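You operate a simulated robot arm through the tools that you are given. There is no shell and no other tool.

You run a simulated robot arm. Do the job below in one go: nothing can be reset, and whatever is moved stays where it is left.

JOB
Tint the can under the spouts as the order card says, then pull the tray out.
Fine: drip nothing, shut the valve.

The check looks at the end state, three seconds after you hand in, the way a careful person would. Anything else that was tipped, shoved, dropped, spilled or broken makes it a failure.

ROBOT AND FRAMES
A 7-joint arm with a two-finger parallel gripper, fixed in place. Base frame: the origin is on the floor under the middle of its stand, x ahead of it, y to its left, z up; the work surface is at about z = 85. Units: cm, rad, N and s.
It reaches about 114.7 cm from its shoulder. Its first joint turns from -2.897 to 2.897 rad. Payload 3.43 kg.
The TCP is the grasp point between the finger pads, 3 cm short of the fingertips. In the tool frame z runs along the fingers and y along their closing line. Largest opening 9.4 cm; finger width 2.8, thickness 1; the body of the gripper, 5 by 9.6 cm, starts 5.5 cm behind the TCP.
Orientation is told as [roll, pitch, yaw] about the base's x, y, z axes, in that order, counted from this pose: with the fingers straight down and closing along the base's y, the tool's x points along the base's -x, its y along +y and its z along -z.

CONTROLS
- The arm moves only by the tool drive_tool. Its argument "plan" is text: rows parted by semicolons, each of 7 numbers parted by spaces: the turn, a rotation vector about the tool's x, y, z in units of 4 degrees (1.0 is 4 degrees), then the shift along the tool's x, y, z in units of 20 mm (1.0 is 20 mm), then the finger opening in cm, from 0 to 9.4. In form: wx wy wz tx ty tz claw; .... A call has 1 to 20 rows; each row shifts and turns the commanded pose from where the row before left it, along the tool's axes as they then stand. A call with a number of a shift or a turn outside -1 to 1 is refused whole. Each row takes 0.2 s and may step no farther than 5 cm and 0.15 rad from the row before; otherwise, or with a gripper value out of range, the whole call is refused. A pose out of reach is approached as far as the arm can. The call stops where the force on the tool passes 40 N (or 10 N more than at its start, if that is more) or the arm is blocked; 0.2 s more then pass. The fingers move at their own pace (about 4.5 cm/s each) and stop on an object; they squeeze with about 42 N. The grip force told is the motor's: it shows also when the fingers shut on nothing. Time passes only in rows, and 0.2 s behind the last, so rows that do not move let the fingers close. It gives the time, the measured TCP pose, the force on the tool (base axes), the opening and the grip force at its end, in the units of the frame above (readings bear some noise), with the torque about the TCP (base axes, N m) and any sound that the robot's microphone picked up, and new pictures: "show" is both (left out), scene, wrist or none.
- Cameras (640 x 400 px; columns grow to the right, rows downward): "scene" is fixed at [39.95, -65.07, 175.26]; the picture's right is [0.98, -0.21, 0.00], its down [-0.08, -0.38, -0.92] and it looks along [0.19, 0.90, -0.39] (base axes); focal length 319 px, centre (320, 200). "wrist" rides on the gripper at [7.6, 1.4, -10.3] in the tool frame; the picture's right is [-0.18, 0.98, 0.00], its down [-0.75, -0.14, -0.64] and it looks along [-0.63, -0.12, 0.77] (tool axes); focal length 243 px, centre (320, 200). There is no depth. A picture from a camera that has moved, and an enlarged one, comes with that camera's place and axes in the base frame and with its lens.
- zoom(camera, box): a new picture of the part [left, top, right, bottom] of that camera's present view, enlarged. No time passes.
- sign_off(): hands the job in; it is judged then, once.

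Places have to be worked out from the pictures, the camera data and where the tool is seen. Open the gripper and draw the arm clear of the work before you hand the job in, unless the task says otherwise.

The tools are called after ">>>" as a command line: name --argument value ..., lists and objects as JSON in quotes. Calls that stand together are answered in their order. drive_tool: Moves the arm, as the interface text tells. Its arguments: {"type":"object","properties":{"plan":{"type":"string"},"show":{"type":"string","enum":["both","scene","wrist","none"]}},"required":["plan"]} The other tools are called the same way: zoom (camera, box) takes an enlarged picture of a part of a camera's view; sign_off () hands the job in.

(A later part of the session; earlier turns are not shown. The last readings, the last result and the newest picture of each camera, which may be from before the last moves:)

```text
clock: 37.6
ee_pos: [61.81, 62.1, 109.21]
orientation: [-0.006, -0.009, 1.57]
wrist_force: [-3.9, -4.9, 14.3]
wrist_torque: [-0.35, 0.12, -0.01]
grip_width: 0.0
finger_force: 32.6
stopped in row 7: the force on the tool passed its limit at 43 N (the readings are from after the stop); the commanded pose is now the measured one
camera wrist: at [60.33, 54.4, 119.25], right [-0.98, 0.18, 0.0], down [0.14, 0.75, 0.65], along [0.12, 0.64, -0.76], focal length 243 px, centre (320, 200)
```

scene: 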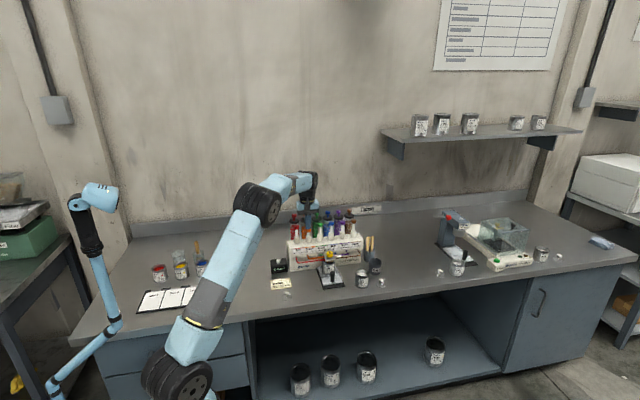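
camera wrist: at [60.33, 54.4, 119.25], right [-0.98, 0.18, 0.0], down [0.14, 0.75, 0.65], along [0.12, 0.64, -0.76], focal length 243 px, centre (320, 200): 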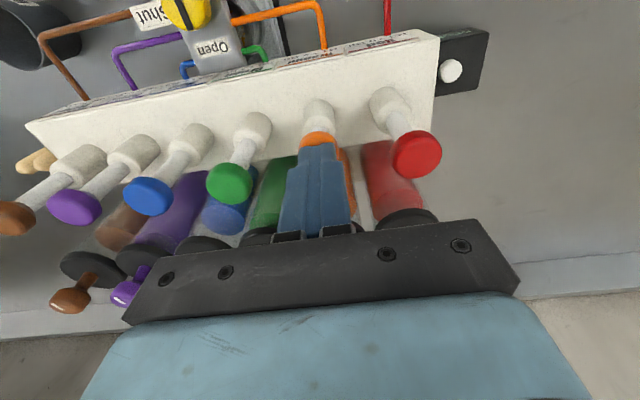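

The press was stopped at 43 N after ~1.1 cm of travel. I check the shot counter, plunger and spout in zoom.

>>> zoom --camera "scene" --box '[264, 250, 304, 280]'

>>> zoom --camera "scene" --box '[280, 190, 344, 240]'

>>> zoom --camera "wrist" --box '[270, 90, 370, 160]'

>>> zoom --camera "scene" --box '[308, 245, 356, 290]'

```text
13.33 times, centred on (284, 265) of scene
camera zoom: at [39.95, -65.07, 175.26], right [0.98, -0.21, 0.0], down [-0.08, -0.38, -0.92], along [0.19, 0.9, -0.39], focal length 4253 px, centre (800, -667)
```

zoom: 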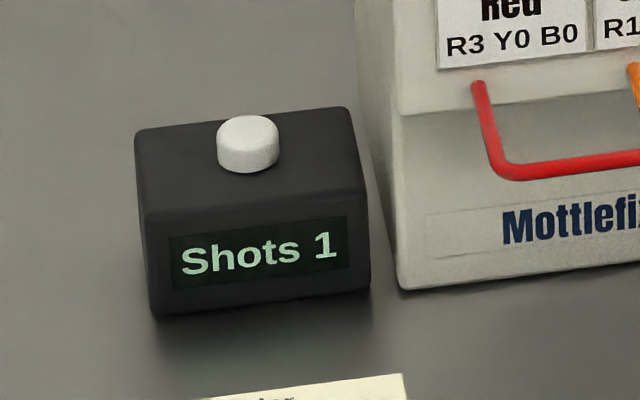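

```text
8.00 times, centred on (312, 215) of scene
camera zoom: at [39.95, -65.07, 175.26], right [0.98, -0.21, 0.0], down [-0.08, -0.38, -0.92], along [0.19, 0.9, -0.39], focal length 2552 px, centre (384, 80)
```

zoom: 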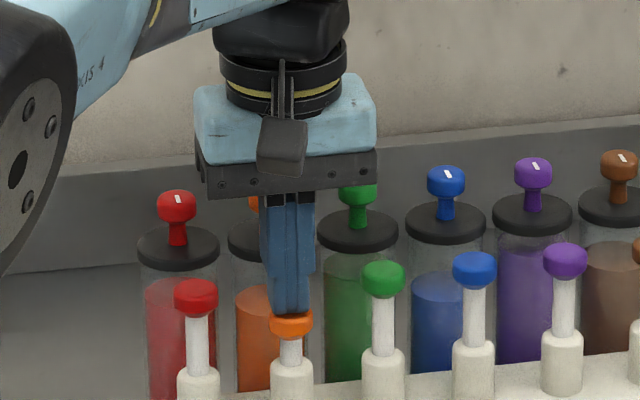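

```text
5.71 times, centred on (320, 125) of wrist
camera zoom: at [60.33, 54.4, 119.25], right [-0.98, 0.18, 0.0], down [0.14, 0.75, 0.65], along [0.12, 0.64, -0.76], focal length 1386 px, centre (320, 629)
```

zoom: 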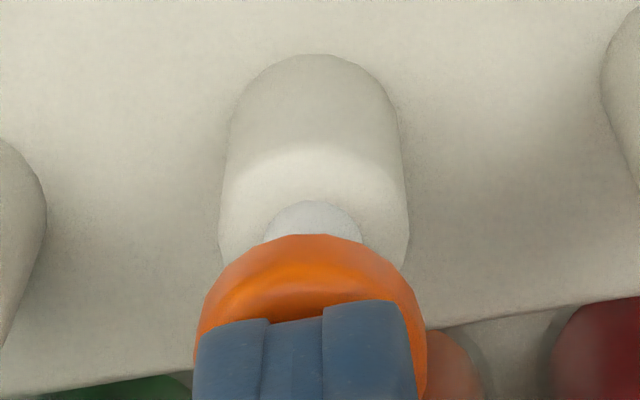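

```text
8.89 times, centred on (332, 268) of scene
camera zoom: at [39.95, -65.07, 175.26], right [0.98, -0.21, 0.0], down [-0.08, -0.38, -0.92], along [0.19, 0.9, -0.39], focal length 2836 px, centre (213, -400)
```

zoom: 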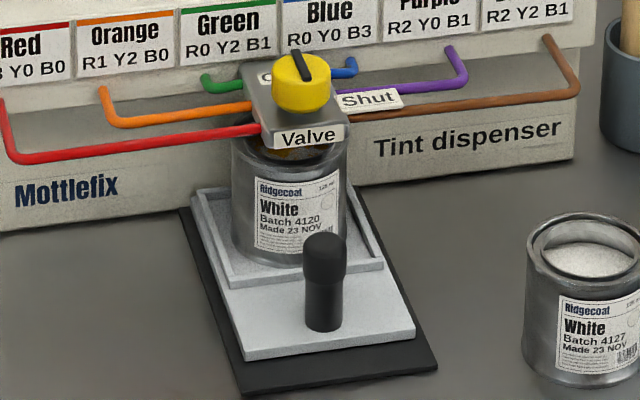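

The counter reads Shots 1 and orange tint is visible at the can mouth. I raise straight off the plunger without pressing again.

>>> drive_tool --plan "0 0 0 0 0 -0.4 0;0 0 0 0 0 -0.6 0;0 0 0 0 0 -0.8 0;0 0 0 0 0 -0.8 0;0 0 0 0 0 -0.8 0;0 0 0 0 0 -0.8 0;0 0 0 0 0 -0.5 0;0 0 0 0 0 0 0"

```text
clock: 39.4
ee_pos: [61.92, 61.91, 118.37]
orientation: [-0.004, -0.007, 1.571]
wrist_force: [0.3, -0.7, -0.4]
wrist_torque: [0.0, 0.01, 0.0]
grip_width: 0.0
finger_force: 33.0
camera wrist: at [60.52, 54.36, 128.47], right [-0.98, 0.18, 0.0], down [0.14, 0.75, 0.65], along [0.12, 0.64, -0.76], focal length 243 px, centre (320, 200)
```

scene: 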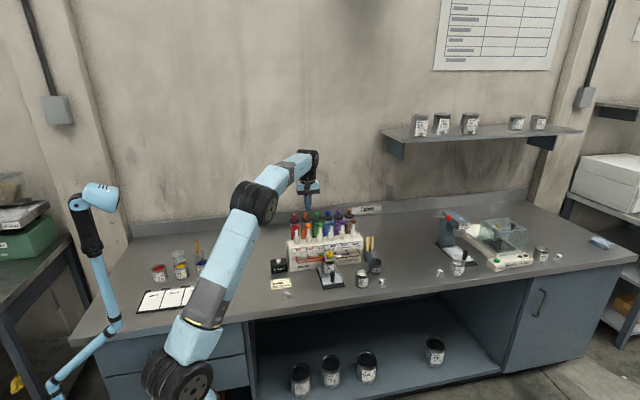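
wrist: 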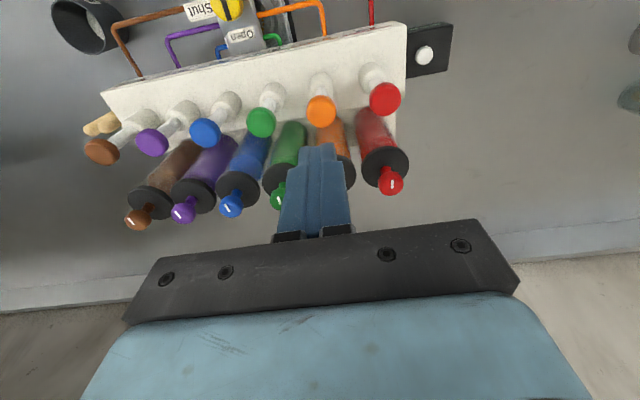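

>>> zoom --camera "scene" --box '[264, 205, 376, 285]'

>>> zoom --camera "scene" --box '[316, 250, 348, 280]'

```text
5.00 times, centred on (320, 245) of scene
camera zoom: at [39.95, -65.07, 175.26], right [0.98, -0.21, 0.0], down [-0.08, -0.38, -0.92], along [0.19, 0.9, -0.39], focal length 1595 px, centre (320, -25)
```

zoom: 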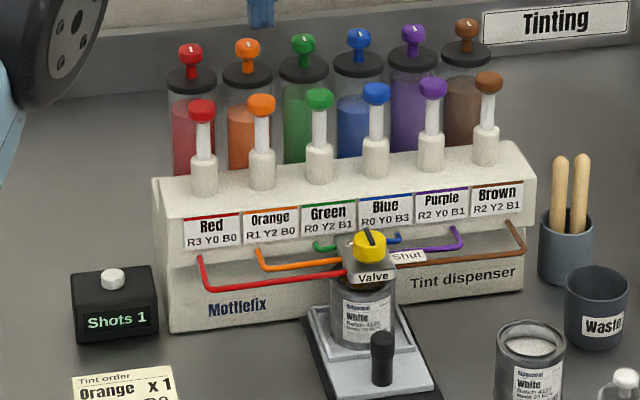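

```text
13.33 times, centred on (332, 265) of scene
camera zoom: at [39.95, -65.07, 175.26], right [0.98, -0.21, 0.0], down [-0.08, -0.38, -0.92], along [0.19, 0.9, -0.39], focal length 4253 px, centre (160, -667)
```

zoom: 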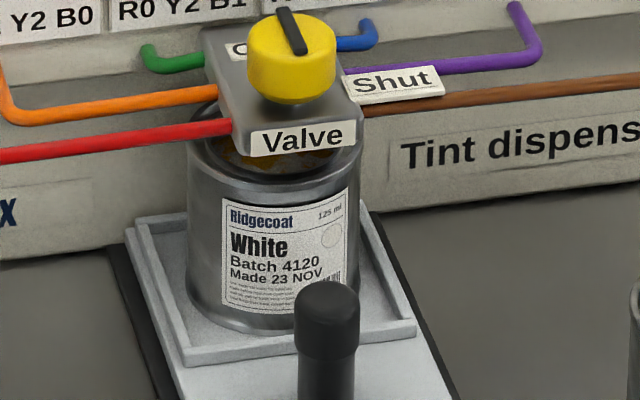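

The plunger has sprung back and the counter stays at 1. I go back over the valve knob, open the fingers and stop just above it.

>>> drive_tool --plan "-0.1 -0.057 0 0.7175 -0.673 0 0;0 0 0 0.7175 -0.673 0 0;0 0 0 0.7175 -0.673 0 2;0 0 0 0.7175 -0.673 0 5.5;0 0 0 0.7175 -0.673 0 5.5;0 0 0 0.7175 -0.673 0 5.5;0 0 0 0 0 0.8 5.5;0 0 0 0 0 0.8 5.5;0 0 0 0 0 0.8 5.5;0 0 0 0 0 0.8 5.5;0 0 0 0 0 0.8 5.5;0 0 0 0 0 0.8 5.5;0 0 0 0 0 0.8 5.5;0 0 0 0 0 0.8 5.5;0 0 0 0 0 0.8 5.5;0 0 0 0 0 0.8 5.5;0 0 0 0 0 0 5.5" --show "wrist"

```text
clock: 43.0
ee_pos: [69.88, 53.61, 102.23]
orientation: [0.005, -0.011, 1.57]
wrist_force: [0.5, -0.1, -0.2]
wrist_torque: [-0.01, -0.01, 0.01]
grip_width: 5.49
finger_force: 0.1
camera wrist: at [68.53, 45.88, 112.3], right [-0.98, 0.18, 0.0], down [0.14, 0.75, 0.65], along [0.12, 0.64, -0.76], focal length 243 px, centre (320, 200)
```

wrist: 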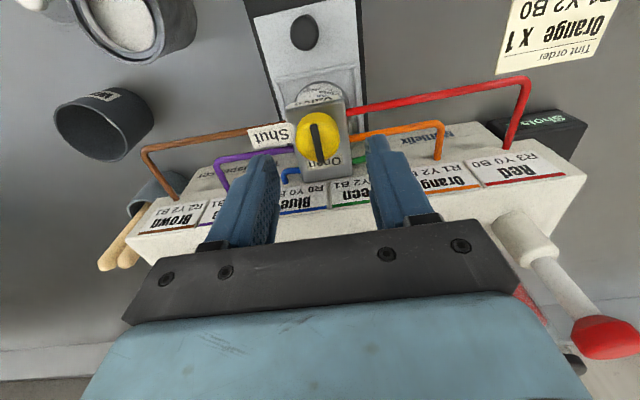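

I am slightly off in y and tilted half a degree. I zoom to re-measure the knob before correcting and lowering.

>>> zoom --camera "wrist" --box '[256, 90, 384, 180]'

```text
4.44 times, centred on (320, 135) of wrist
camera zoom: at [68.53, 45.88, 112.3], right [-0.98, 0.18, 0.0], down [0.14, 0.75, 0.65], along [0.12, 0.64, -0.76], focal length 1078 px, centre (320, 489)
```

zoom: 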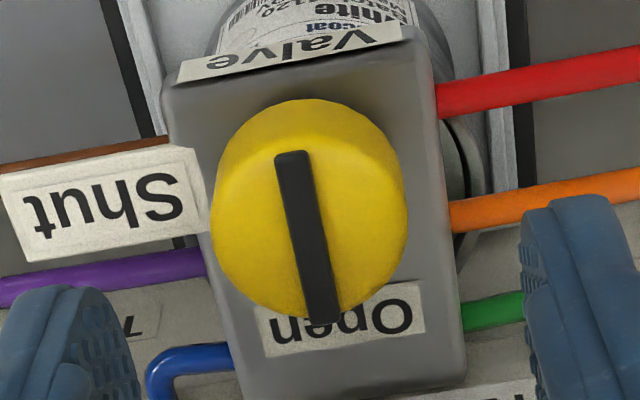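

Knob centre confirmed at (70.0, 53.2). I correct tilt and position, and lower to TCP z≈99.45.

>>> drive_tool --plan "0.057 0.158 0 0.18 -0.065 0 5.5;0 0 0 0 0 0.5 5.5;0 0 0 0 0 0.5 5.5;0 0 0 0 0 0.39 5.5;0 0 0 0 0 0 5.5" --show "wrist"

```text
clock: 44.2
ee_pos: [70.1, 53.24, 99.4]
orientation: [-0.001, 0.002, 1.571]
wrist_force: [0.2, -0.7, 0.3]
wrist_torque: [0.03, -0.01, -0.01]
grip_width: 5.51
finger_force: 0.0
camera wrist: at [68.59, 45.64, 109.61], right [-0.98, 0.18, 0.0], down [0.14, 0.75, 0.64], along [0.12, 0.63, -0.77], focal length 243 px, centre (320, 200)
```

wrist: 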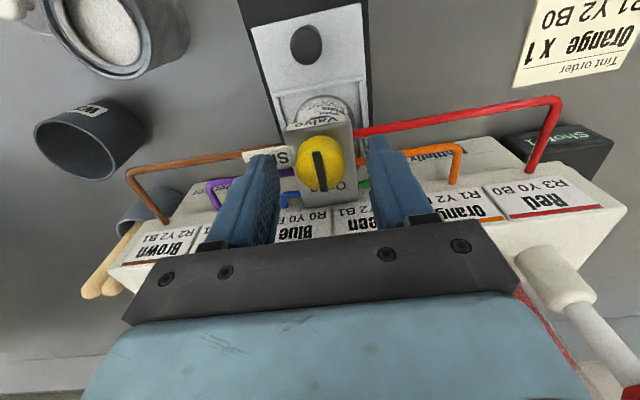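

The fingers straddle the knob, no contact force. I close on it.

>>> drive_tool --plan "0 0 0 0 0 0 2;0 0 0 0 0 0 2;0 0 0 0 0 0 2;0 0 0 0 0 0 2;0 0 0 0 0 0 2" --show "none"

```text
clock: 45.4
ee_pos: [69.95, 53.26, 99.38]
orientation: [-0.003, 0.0, 1.572]
wrist_force: [-4.4, -1.7, -1.4]
wrist_torque: [0.05, 0.2, 0.0]
grip_width: 2.92
finger_force: 45.0
```

Firm grip with small side force. I turn clockwise 20° toward Shut.

>>> drive_tool --plan "0 0 0.5 0 0 0 2;0 0 1 0 0 0 2;0 0 1 0 0 0 2;0 0 1 0 0 0 2;0 0 1 0 0 0 2;0 0 0.5 0 0 0 2;0 0 0 0 0 0 2" --show "none"

```text
clock: 47.0
ee_pos: [69.96, 53.37, 99.39]
orientation: [-0.001, 0.002, 1.221]
wrist_force: [-11.2, -3.7, -5.7]
wrist_torque: [0.67, 0.08, -0.01]
grip_width: 2.92
finger_force: 44.9
```

Forces remain modest; I ease slightly and continue 24° more.

>>> drive_tool --plan "0 0 0 0.02 0.025 0 2;0 0 1 0 0 0 2;0 0 1 0 0 0 2;0 0 1 0 0 0 2;0 0 1 0 0 0 2;0 0 1 0 0 0 2;0 0 1 0 0 0 2;0 0 0 0 0 0 2" --show "none"

```text
clock: 48.8
ee_pos: [69.88, 53.32, 99.46]
orientation: [-0.002, -0.003, 0.801]
wrist_force: [0.6, 5.0, 4.9]
wrist_torque: [-0.84, 0.89, 0.01]
grip_width: 2.93
finger_force: 45.2
```

The knob is at about 46° with little side force. I continue another 24°.

>>> drive_tool --plan "0 0 1 0 0 0 2;0 0 1 0 0 0 2;0 0 1 0 0 0 2;0 0 1 0 0 0 2;0 0 1 0 0 0 2;0 0 1 0 0 0 2;0 0 0 0 0 0 2" --show "none"

```text
clock: 50.4
ee_pos: [69.98, 53.27, 99.38]
orientation: [0.0, -0.002, 0.385]
wrist_force: [7.0, 15.9, 7.2]
wrist_torque: [0.95, -1.19, 0.03]
grip_width: 2.93
finger_force: 45.0
```

Slight push toward +y; I ease and complete the remaining 22° to Shut.

>>> drive_tool --plan "0 0 0 -0.037 0.039 0 2;0 0 1 0 0 0 2;0 0 1 0 0 0 2;0 0 1 0 0 0 2;0 0 1 0 0 0 2;0 0 1 0 0 0 2;0 0 0.5 0 0 0 2;0 0 0 0 0 0 2;0 0 0 0 0 0 2" --show "wrist"

```text
clock: 52.4
ee_pos: [69.99, 53.2, 99.4]
orientation: [0.0, -0.001, 0.001]
wrist_force: [-1.4, 5.6, 9.0]
wrist_torque: [0.16, 1.29, -0.02]
grip_width: 2.91
finger_force: 45.0
camera wrist: at [62.33, 54.73, 109.6], right [0.18, 0.98, 0.0], down [0.75, -0.14, 0.64], along [0.63, -0.12, -0.77], focal length 243 px, centre (320, 200)
```

wrist: 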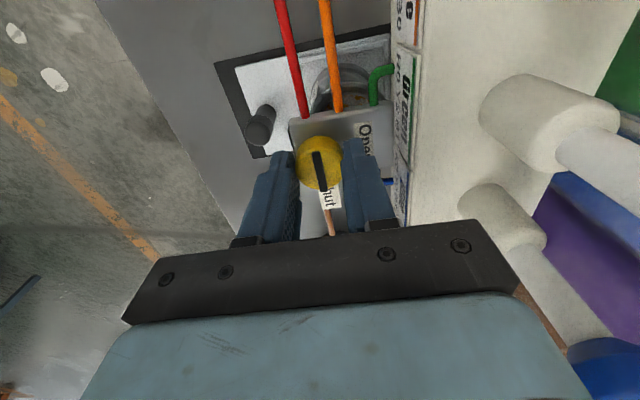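

The knob is back along Shut. I release and rise straight up, then inspect.

>>> drive_tool --plan "0 0 0 0 0 0 5.5;0 0 0 0 0 0 5.5;0 0 0 0 0 0 5.5;0 0 0 0 0 -0.5 5.5;0 0 0 0 0 -1 5.5;0 0 0 0 0 -1 5.5;0 0 0 0 0 -1 5.5;0 0 0 0 0 -1 5.5;0 0 0 0 0 0 5.5"

>>> zoom --camera "wrist" --box '[232, 40, 392, 140]'

>>> zoom --camera "scene" --box '[264, 235, 360, 295]'

```text
clock: 54.4
ee_pos: [70.1, 53.36, 108.48]
orientation: [-0.002, -0.002, 0.0]
wrist_force: [0.4, 0.8, -0.7]
wrist_torque: [0.01, 0.02, 0.05]
grip_width: 5.51
finger_force: 0.1
camera wrist: at [62.48, 54.79, 118.63], right [0.18, 0.98, 0.0], down [0.75, -0.14, 0.64], along [0.63, -0.12, -0.77], focal length 243 px, centre (320, 200)
```

scene: 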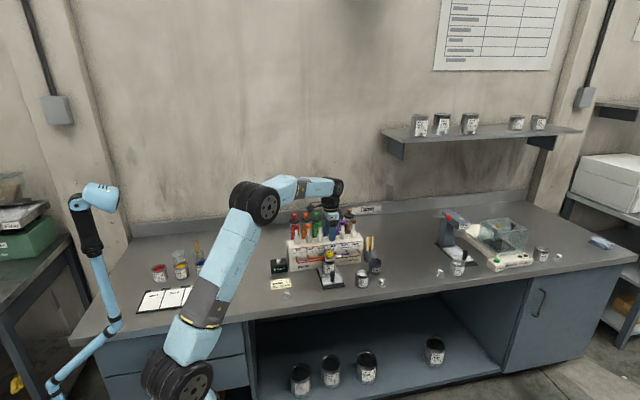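
wrist: 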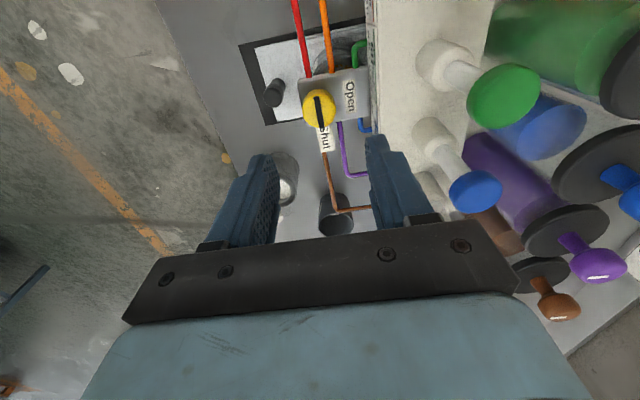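

```text
4.00 times, centred on (312, 90) of wrist
camera zoom: at [62.48, 54.79, 118.63], right [0.18, 0.98, 0.0], down [0.75, -0.14, 0.64], along [0.63, -0.12, -0.77], focal length 970 px, centre (352, 640)
```

zoom: 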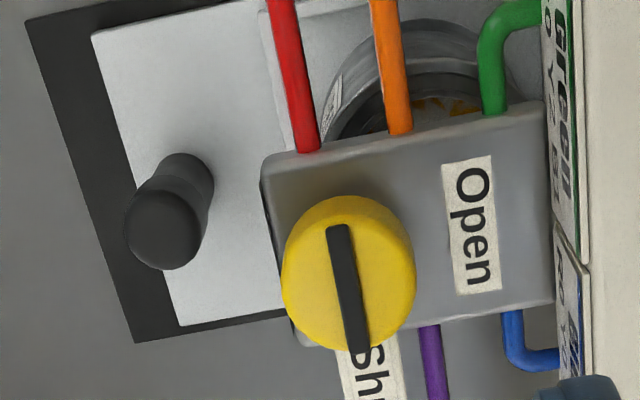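

```text
6.67 times, centred on (312, 265) of scene
camera zoom: at [39.95, -65.07, 175.26], right [0.98, -0.21, 0.0], down [-0.08, -0.38, -0.92], along [0.19, 0.9, -0.39], focal length 2127 px, centre (373, -233)
```

zoom: 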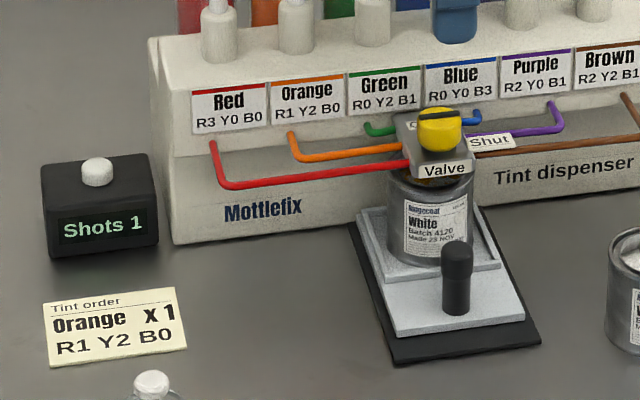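

Valve is back on Shut, counter 1, tint in the can, no stray drops seen. The tray handle is at about (70.0, 47.8) from z≈87 to 91.7, only ~3.5 cm ahead of the valve block, so I turn to yaw 90 to keep the narrow side of the gripper toward the valve.

>>> drive_tool --plan "0 0 -1 0 0 0 5.5;0 0 -1 0 0 0 5.5;0 0 -1 0 0 0 5.5;0 0 -1 0 0 0 5.5;0 0 -1 0 0 0 5.5;0 0 -1 0 0 0 5.5;0 0 -1 0 0 0 5.5;0 0 -1 0 0 0 5.5;0 0 -1 0 0 0 5.5;0 0 -1 0 0 0 5.5;0 0 -1 0 0 0 5.5;0 0 -1 0 0 0 5.5;0 0 -1 0 0 0 5.5;0 0 -1 0 0 0 5.5;0 0 -1 0 0 0 5.5;0 0 -1 0 0 0 5.5;0 0 -1 0 0 0 5.5;0 0 -1 0 0 0 5.5;0 0 -1 0 0 0 5.5;0 0 -1 0 0 0 5.5" --show "none"

>>> drive_tool --plan "0 0 -1 0 0 0 5.5;0 0 -1 0 0 0 5.5;0 0 -0.5 0 0 0 5.5;0 0 0 0.76 0.012 0 5.5;0 0 0 0.76 0.012 0 5.5;0 0 0 0.76 0.012 0 5.5;0 0 0 0.76 0.012 0 5.5;0 0 0 0 0 0 5.5"

```text
clock: 58.6
ee_pos: [70.01, 53.43, 108.4]
orientation: [-0.001, 0.001, 1.397]
wrist_force: [0.0, -0.2, -0.4]
wrist_torque: [0.0, 0.01, 0.02]
grip_width: 5.5
finger_force: 0.2
```

```text
clock: 60.4
ee_pos: [69.85, 47.15, 108.37]
orientation: [0.0, 0.001, 1.57]
wrist_force: [0.2, -0.3, 0.6]
wrist_torque: [0.0, -0.03, 0.04]
grip_width: 5.52
finger_force: 0.0
camera wrist: at [68.36, 39.59, 118.59], right [-0.98, 0.18, 0.0], down [0.14, 0.75, 0.64], along [0.12, 0.63, -0.77], focal length 243 px, centre (320, 200)
```

scene: 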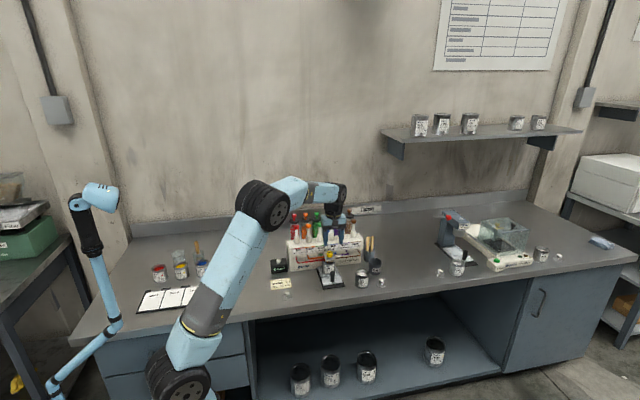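
wrist: 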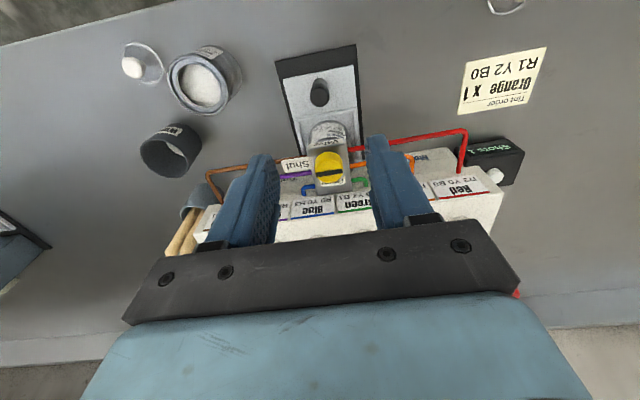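

>>> zoom --camera "wrist" --box '[260, 40, 388, 200]'

>>> zoom --camera "wrist" --box '[290, 110, 370, 190]'

```text
2.50 times, centred on (324, 120) of wrist
camera zoom: at [68.36, 39.59, 118.59], right [-0.98, 0.18, 0.0], down [0.14, 0.75, 0.64], along [0.12, 0.63, -0.77], focal length 606 px, centre (310, 400)
```

zoom: 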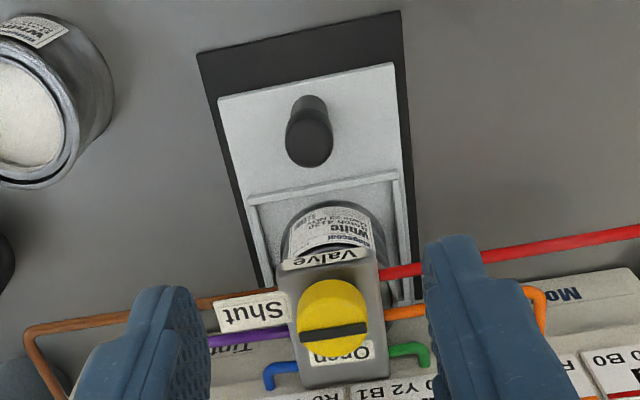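

```text
5.00 times, centred on (330, 150) of wrist
camera zoom: at [68.36, 39.59, 118.59], right [-0.98, 0.18, 0.0], down [0.14, 0.75, 0.64], along [0.12, 0.63, -0.77], focal length 1213 px, centre (270, 450)
```

zoom: 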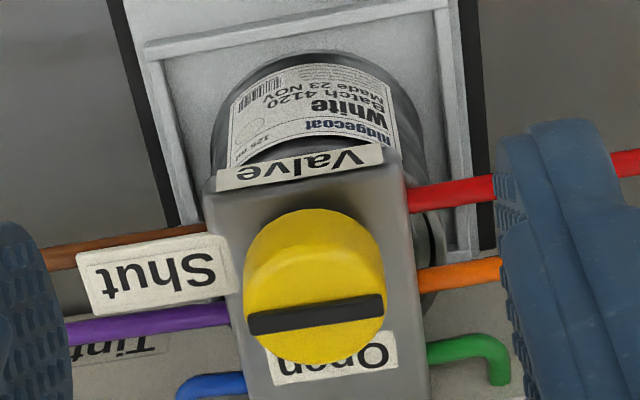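

Handle top measured at (69.97, 47.7). I centre at y≈47.3 (slightly forward to keep off the valve) and lower to just above the handle.

>>> drive_tool --plan "0 0 0 -0.07 -0.05 0.8 5.5;0 0 0 0 0 0.9 5.5;0 0 0 0 0 0.9 5.5;0 0 0 0 0 0.9 5.5;0 0 0 0 0 0.9 5.5;0 0 0 0 0 0.9 5.5;0 0 0 0 0 0.8 5.5;0 0 0 0 0 0 5.5"

```text
clock: 62.2
ee_pos: [70.01, 47.46, 96.23]
orientation: [-0.001, -0.001, 1.572]
wrist_force: [0.2, 0.2, 0.1]
wrist_torque: [0.01, -0.01, 0.0]
grip_width: 5.5
finger_force: 0.1
camera wrist: at [68.58, 39.77, 106.35], right [-0.98, 0.18, 0.0], down [0.14, 0.75, 0.64], along [0.12, 0.63, -0.77], focal length 243 px, centre (320, 200)
```

scene: 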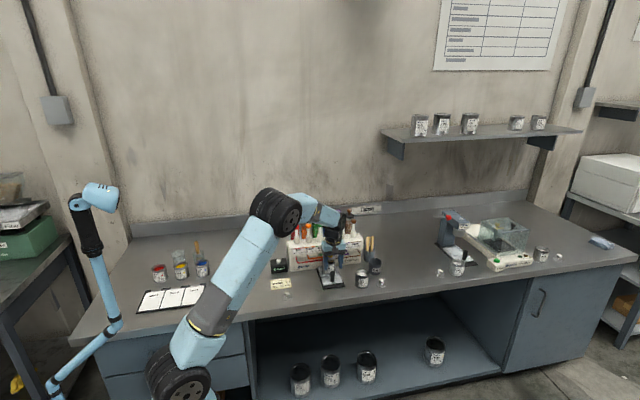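
wrist: 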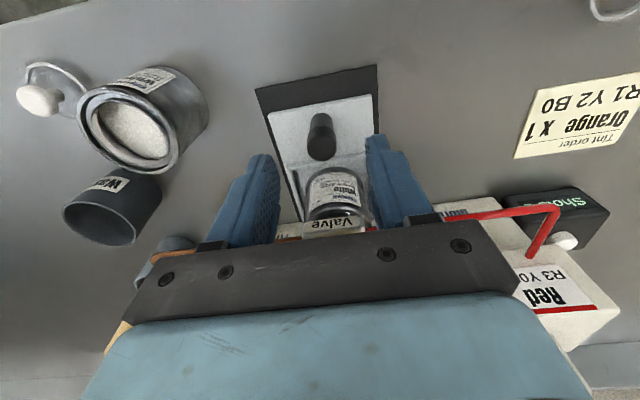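

The handle is centred between the fingers and clear of the can. I lower the last 5 cm slowly.

>>> drive_tool --plan "0 0 0 0.1 0 0.5 5.5;0 0 0 0 0 0.5 5.5;0 0 0 0 0 0.5 5.5;0 0 0 0 0 0.5 5.5;0 0 0 0 0 0.5 5.5;0 0 0 0 0 0 5.5"

```text
clock: 63.6
ee_pos: [70.04, 47.21, 91.2]
orientation: [-0.001, -0.002, 1.571]
wrist_force: [0.9, -0.4, 0.0]
wrist_torque: [-0.02, -0.02, -0.01]
grip_width: 5.49
finger_force: 0.0
camera wrist: at [68.59, 39.54, 101.38], right [-0.98, 0.18, 0.0], down [0.14, 0.75, 0.64], along [0.12, 0.63, -0.77], focal length 243 px, centre (320, 200)
```

scene: 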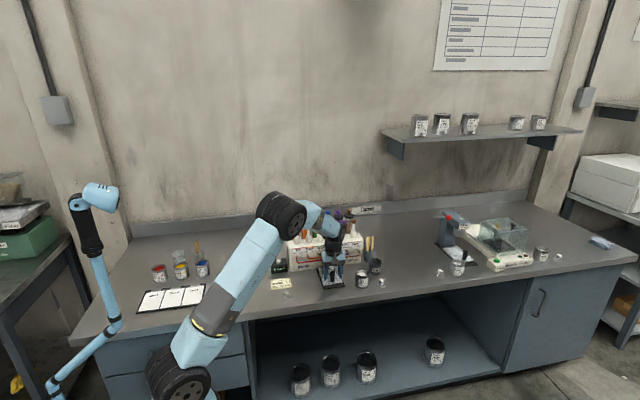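
wrist: 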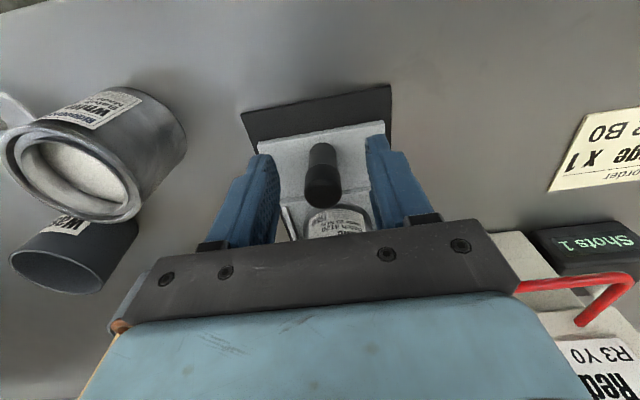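

Handle is between the pads near TCP height with no contact. I close on it.

>>> drive_tool --plan "0 0 0 0 0 0 1;0 0 0 0 0 0 1;0 0 0 0 0 0 1;0 0 0 0 0 0 1;0 0 0 0 0 0 1;0 0 0 0 0 0 1" --show "wrist"

>>> zoom --camera "scene" --box '[296, 230, 376, 300]'

```text
clock: 65.0
ee_pos: [70.02, 47.21, 91.16]
orientation: [-0.002, 0.0, 1.571]
wrist_force: [-1.1, 0.0, -0.4]
wrist_torque: [0.02, 0.07, 0.07]
grip_width: 2.51
finger_force: 44.9
camera wrist: at [68.57, 39.54, 101.38], right [-0.98, 0.18, 0.0], down [0.14, 0.75, 0.64], along [0.12, 0.63, -0.77], focal length 243 px, centre (320, 200)
```

wrist: 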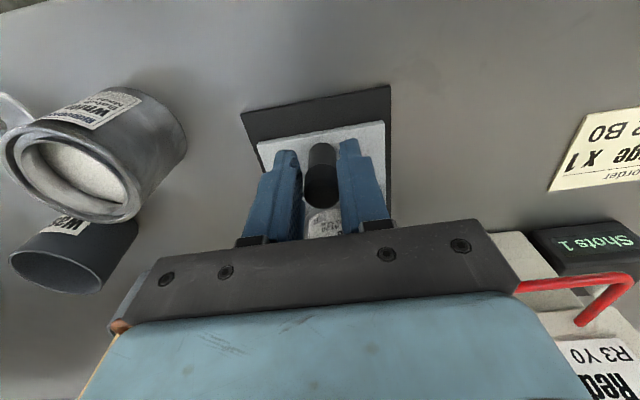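

```text
5.71 times, centred on (336, 265) of scene
camera zoom: at [39.95, -65.07, 175.26], right [0.98, -0.21, 0.0], down [-0.08, -0.38, -0.92], along [0.19, 0.9, -0.39], focal length 1823 px, centre (229, -171)
```

zoom: 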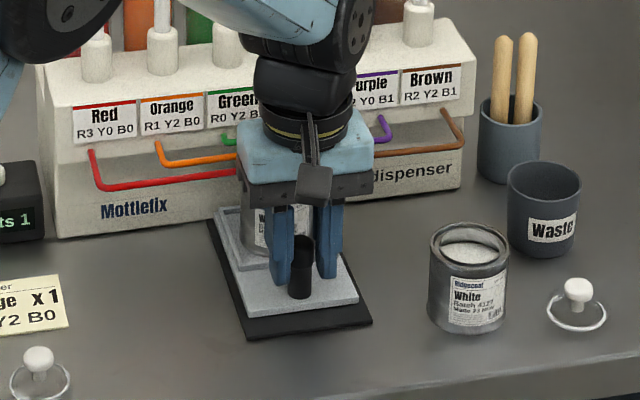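

Firm grip on the handle (2.51 cm). I pull gently toward -y, 2.4 cm first, watching the force.

>>> drive_tool --plan "0 0 0 0.05 0 0 1;0 0 0 0.1 0 0 1;0 0 0 0.15 0 0 1;0 0 0 0.2 0 0 1;0 0 0 0.2 0 0 1;0 0 0 0.2 0 0 1;0 0 0 0.15 0 0 1;0 0 0 0.1 0 0 1;0 0 0 0.05 0 0 1;0 0 0 0 0 0 1"

>>> zoom --camera "scene" --box '[296, 230, 376, 300]'

```text
clock: 67.2
ee_pos: [69.97, 44.82, 91.17]
orientation: [0.001, 0.001, 1.571]
wrist_force: [-9.8, 0.3, -17.7]
wrist_torque: [-0.35, 0.04, 0.07]
grip_width: 2.48
finger_force: 44.3
camera wrist: at [68.59, 37.23, 101.39], right [-0.98, 0.18, 0.0], down [0.14, 0.75, 0.64], along [0.12, 0.63, -0.77], focal length 243 px, centre (320, 200)
```

scene: 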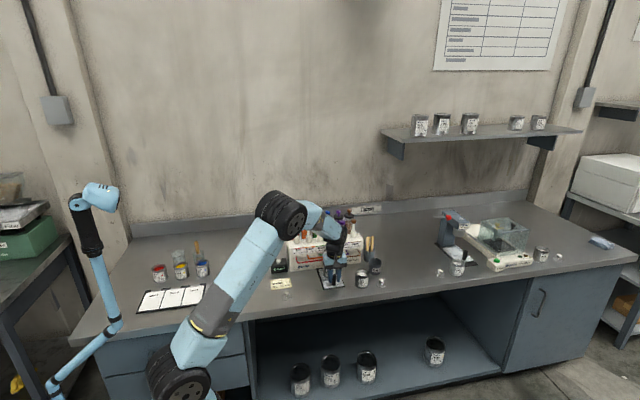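
wrist: 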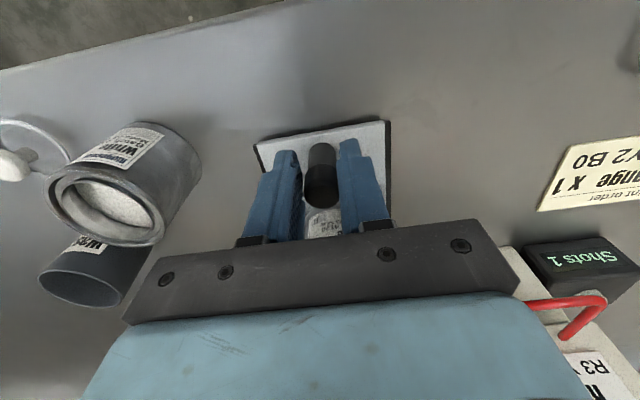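

```text
5.71 times, centred on (336, 265) of scene
camera zoom: at [39.95, -65.07, 175.26], right [0.98, -0.21, 0.0], down [-0.08, -0.38, -0.92], along [0.19, 0.9, -0.39], focal length 1823 px, centre (229, -171)
```

zoom: 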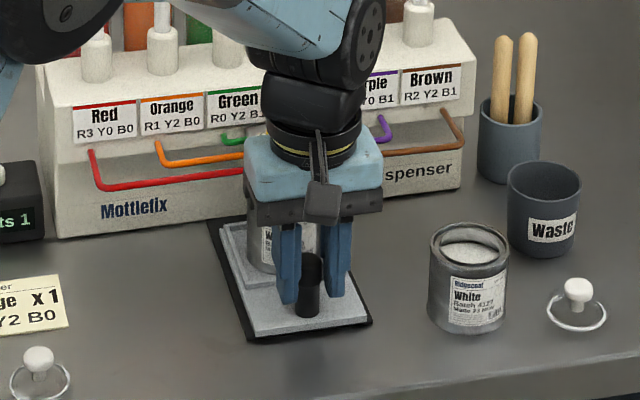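

The tray slides with the can upright; I relieve the small down/side load and pull another ~2.5 cm.

>>> drive_tool --plan "0 0 0 0 0.025 0.04 1;0 0 0 0.05 0.01 0.02 1;0 0 0 0.1 0 0 1;0 0 0 0.15 0 0 1;0 0 0 0.2 0 0 1;0 0 0 0.2 0 0 1;0 0 0 0.2 0 0 1;0 0 0 0.15 0 0 1;0 0 0 0.1 0 0 1;0 0 0 0.05 0 0 1;0 0 0 0 0 0 1"

>>> zoom --camera "scene" --box '[296, 230, 376, 300]'

```text
clock: 69.6
ee_pos: [70.02, 42.39, 91.02]
orientation: [-0.004, -0.001, 1.572]
wrist_force: [8.2, 0.2, 17.4]
wrist_torque: [0.18, 0.02, -0.08]
grip_width: 2.5
finger_force: 44.9
camera wrist: at [68.55, 34.71, 101.37], right [-0.98, 0.18, 0.0], down [0.14, 0.75, 0.64], along [0.12, 0.63, -0.77], focal length 243 px, centre (320, 200)
```

scene: 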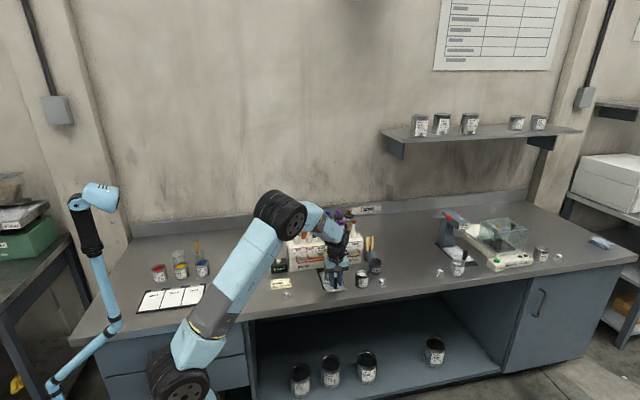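
wrist: 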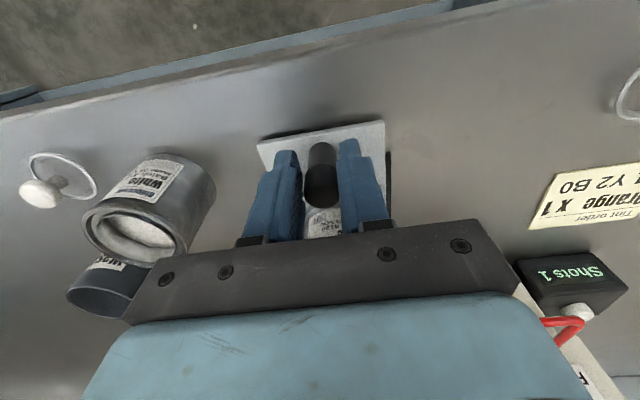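

```text
5.71 times, centred on (336, 265) of scene
camera zoom: at [39.95, -65.07, 175.26], right [0.98, -0.21, 0.0], down [-0.08, -0.38, -0.92], along [0.19, 0.9, -0.39], focal length 1823 px, centre (229, -171)
```

zoom: 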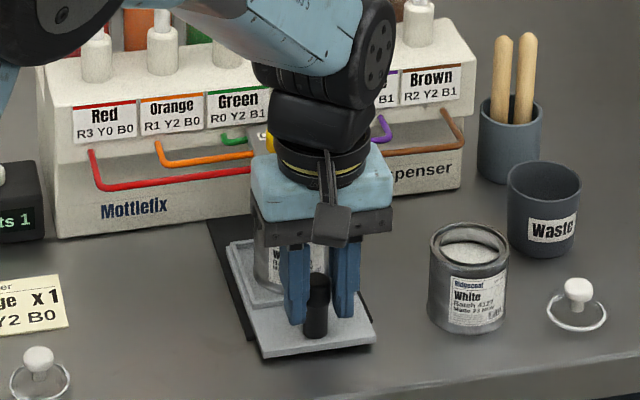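

The tray is out ~4.8 cm, can steady. I relieve the load and pull another ~2.5 cm, watching for an end stop.

>>> drive_tool --plan "0 0 0 0 -0.02 -0.03 1;0 0 0 0.05 0 0 1;0 0 0 0.1 0 0 1;0 0 0 0.15 0 0 1;0 0 0 0.2 0 0 1;0 0 0 0.2 0 0 1;0 0 0 0.2 0 0 1;0 0 0 0.15 0 0 1;0 0 0 0.1 0 0 1;0 0 0 0.05 0 0 1;0 0 0 0 0 0 1"

>>> zoom --camera "scene" --box '[296, 230, 376, 300]'

```text
clock: 72.0
ee_pos: [69.93, 40.03, 91.11]
orientation: [0.0, 0.001, 1.569]
wrist_force: [6.1, -0.3, 4.5]
wrist_torque: [-0.52, -0.08, -0.11]
grip_width: 2.51
finger_force: 44.7
camera wrist: at [68.57, 32.32, 101.38], right [-0.98, 0.18, 0.0], down [0.14, 0.75, 0.64], along [0.12, 0.63, -0.77], focal length 243 px, centre (320, 200)
```

scene: 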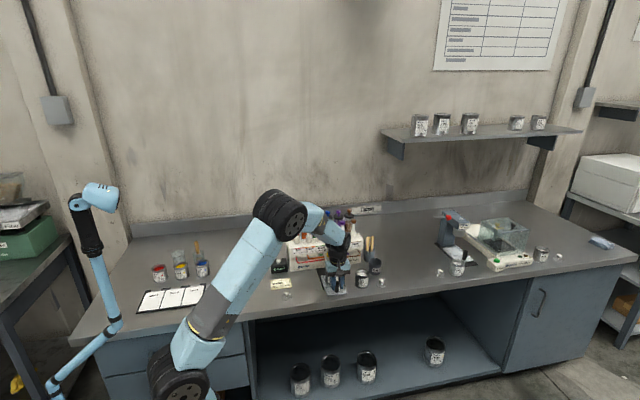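
wrist: 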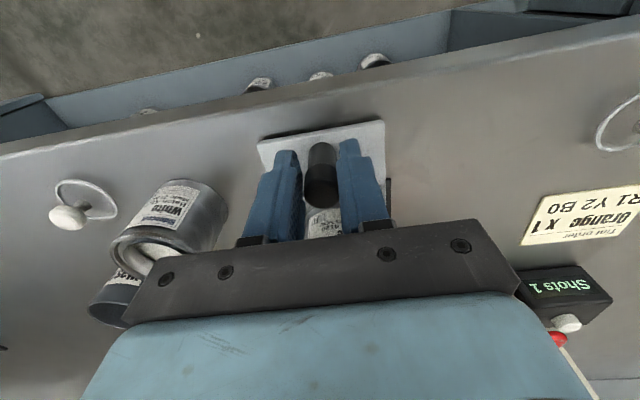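

```text
5.71 times, centred on (336, 265) of scene
camera zoom: at [39.95, -65.07, 175.26], right [0.98, -0.21, 0.0], down [-0.08, -0.38, -0.92], along [0.19, 0.9, -0.39], focal length 1823 px, centre (229, -171)
```

zoom: 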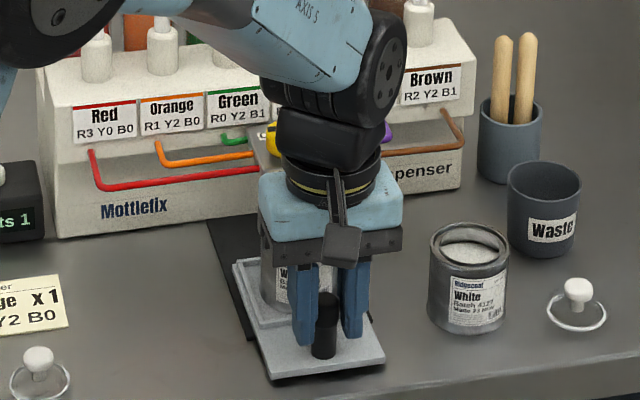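

7.2 cm out and no end stop; the can is still partly under the block by my estimate. I pull another ~2.4 cm slowly.

>>> drive_tool --plan "0 0 0 0.05 -0.015 -0.01 1;0 0 0 0.1 0 0 1;0 0 0 0.15 0 0 1;0 0 0 0.2 0 0 1;0 0 0 0.2 0 0 1;0 0 0 0.2 0 0 1;0 0 0 0.15 0 0 1;0 0 0 0.1 0 0 1;0 0 0 0.05 0 0 1;0 0 0 0 0 0 1"

>>> zoom --camera "scene" --box '[296, 230, 376, 300]'

```text
clock: 73.8
ee_pos: [70.05, 38.22, 91.19]
orientation: [-0.001, -0.004, 1.574]
wrist_force: [10.1, 13.8, -19.1]
wrist_torque: [0.67, -0.01, -0.08]
grip_width: 2.45
finger_force: 45.3
stopped in row 8: the force on the tool passed its limit at 43 N (the readings are from after the stop); the commanded pose is now the measured one
camera wrist: at [68.6, 30.52, 101.34], right [-0.98, 0.18, 0.0], down [0.14, 0.75, 0.65], along [0.12, 0.64, -0.76], focal length 243 px, centre (320, 200)
```

scene: 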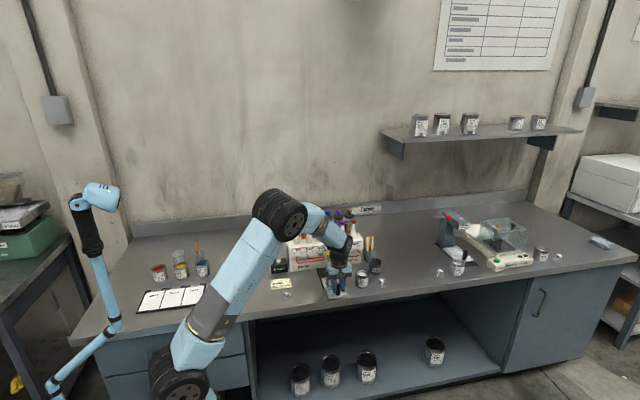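
wrist: 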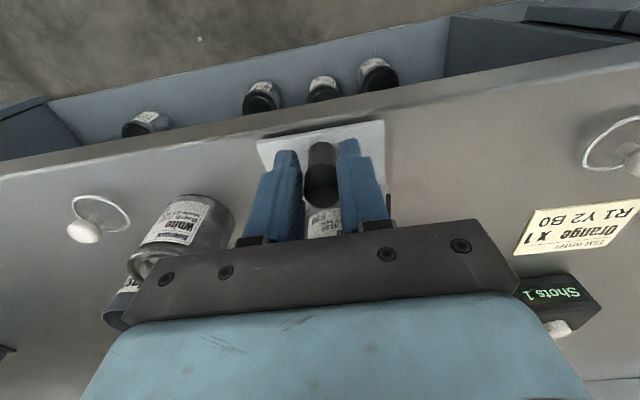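

```text
5.71 times, centred on (336, 265) of scene
camera zoom: at [39.95, -65.07, 175.26], right [0.98, -0.21, 0.0], down [-0.08, -0.38, -0.92], along [0.19, 0.9, -0.39], focal length 1823 px, centre (229, -171)
```

zoom: 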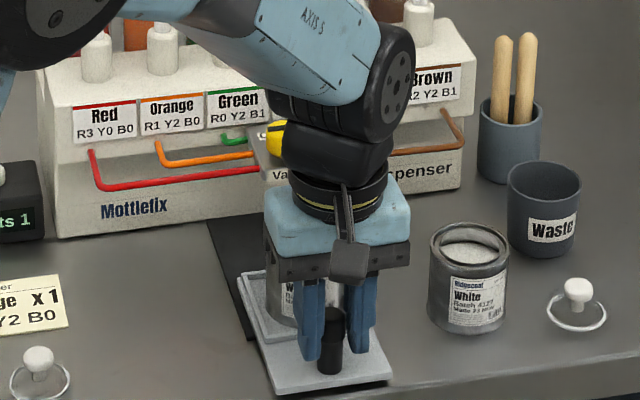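

The tray met its end stop after 9.0 cm of travel; the can stayed upright. I relax the load slightly and open the fingers.

>>> drive_tool --plan "0 0 0 -0.03 -0.025 0.04 1;0 0 0 0 0 0 1;0 0 0 0 0 0 3;0 0 0 0 0 0 4.5;0 0 0 0 0 0 5.5;0 0 0 0 0 0 5.5;0 0 0 0 0 0 5.5" --show "wrist"

```text
clock: 75.4
ee_pos: [70.04, 38.09, 91.29]
orientation: [0.0, -0.002, 1.574]
wrist_force: [0.0, -0.1, 0.3]
wrist_torque: [-0.02, 0.02, 0.0]
grip_width: 5.52
finger_force: 0.0
camera wrist: at [68.55, 30.48, 101.4], right [-0.98, 0.18, 0.0], down [0.14, 0.75, 0.65], along [0.12, 0.63, -0.76], focal length 243 px, centre (320, 200)
```

wrist: 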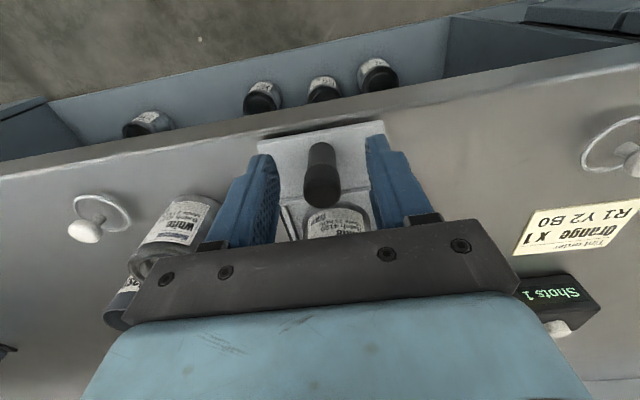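

Released cleanly with zero force. I rise straight up well above everything and look at the result.

>>> drive_tool --plan "0 0 0 0 0 -0.4 5.5;0 0 0 0 0 -0.6 5.5;0 0 0 0 0 -0.9 5.5;0 0 0 0 0 -1 5.5;0 0 0 0 0 -1 5.5;0 0 0 0 0 -1 5.5;0 0 0 0 0 -1 5.5;0 0 0 0 0 -1 5.5;0 0 0 0 0 -1 5.5;0 0 0 0 0 -1 5.5;0 0 0 0 0 -1 5.5;0 0 0 0 0 -1 5.5;0 0 0 0 0 0 5.5"

>>> zoom --camera "scene" --box '[296, 230, 376, 300]'

>>> zoom --camera "wrist" --box '[240, 40, 400, 180]'

```text
clock: 78.2
ee_pos: [69.83, 38.02, 113.06]
orientation: [-0.003, -0.003, 1.575]
wrist_force: [-0.1, -1.1, -0.7]
wrist_torque: [-0.02, -0.04, 0.01]
grip_width: 5.51
finger_force: 0.1
camera wrist: at [68.43, 30.32, 123.24], right [-0.98, 0.18, 0.0], down [0.14, 0.75, 0.65], along [0.12, 0.63, -0.76], focal length 243 px, centre (320, 200)
```

scene: 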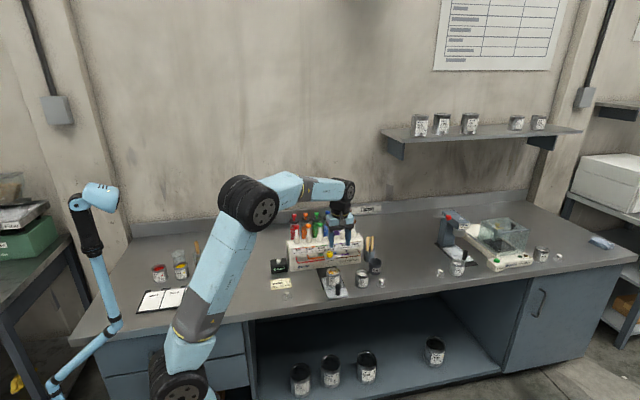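
wrist: 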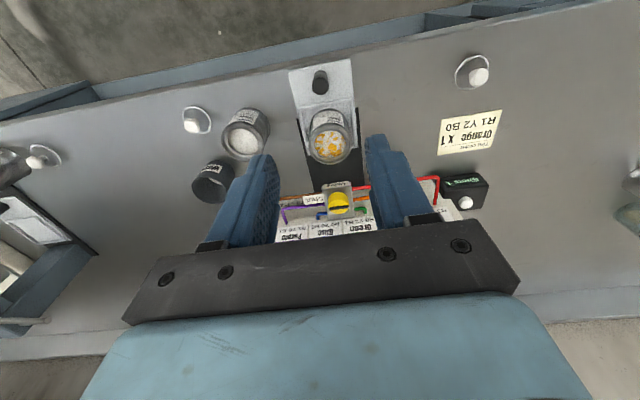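

```text
5.71 times, centred on (336, 265) of scene
camera zoom: at [39.95, -65.07, 175.26], right [0.98, -0.21, 0.0], down [-0.08, -0.38, -0.92], along [0.19, 0.9, -0.39], focal length 1823 px, centre (229, -171)
```

zoom: 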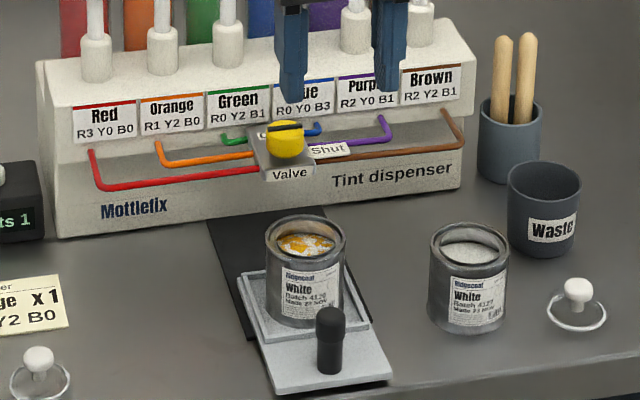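

```text
2.86 times, centred on (320, 110) of wrist
camera zoom: at [68.43, 30.32, 123.24], right [-0.98, 0.18, 0.0], down [0.14, 0.75, 0.65], along [0.12, 0.63, -0.76], focal length 693 px, centre (320, 457)
```

zoom: 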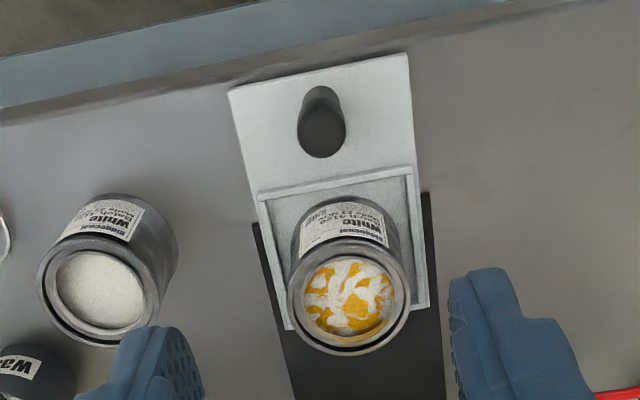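

The can is clear of the spouts with orange tint in it. I check the base plate under the spout for drips and the valve pointer again.

>>> zoom --camera "wrist" --box '[290, 140, 380, 220]'

>>> zoom --camera "scene" --box '[318, 245, 358, 275]'

>>> zoom --camera "scene" --box '[270, 205, 350, 275]'

```text
5.00 times, centred on (335, 180) of wrist
camera zoom: at [68.43, 30.32, 123.24], right [-0.98, 0.18, 0.0], down [0.14, 0.75, 0.65], along [0.12, 0.63, -0.76], focal length 1213 px, centre (245, 300)
```

zoom: 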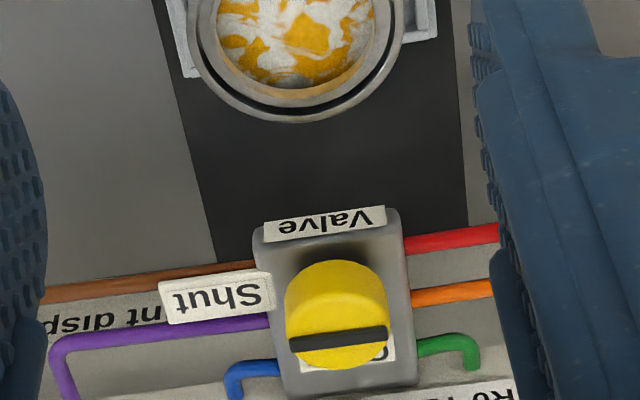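

```text
13.33 times, centred on (338, 260) of scene
camera zoom: at [39.95, -65.07, 175.26], right [0.98, -0.21, 0.0], down [-0.08, -0.38, -0.92], along [0.19, 0.9, -0.39], focal length 4253 px, centre (80, -600)
```

zoom: 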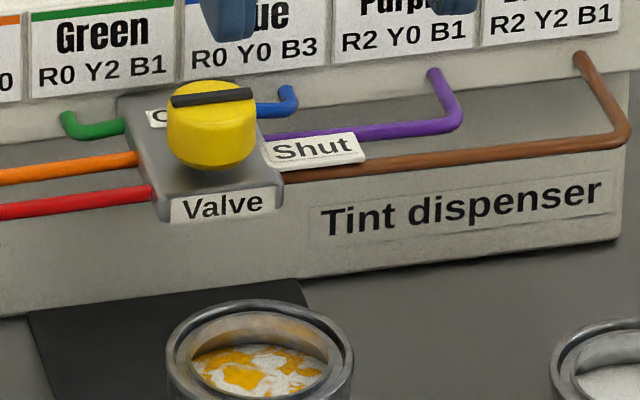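

```text
5.71 times, centred on (310, 240) of scene
camera zoom: at [39.95, -65.07, 175.26], right [0.98, -0.21, 0.0], down [-0.08, -0.38, -0.92], along [0.19, 0.9, -0.39], focal length 1823 px, centre (377, -29)
```

zoom: 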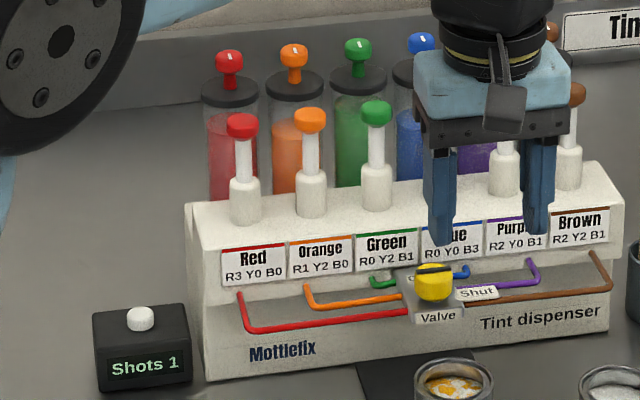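

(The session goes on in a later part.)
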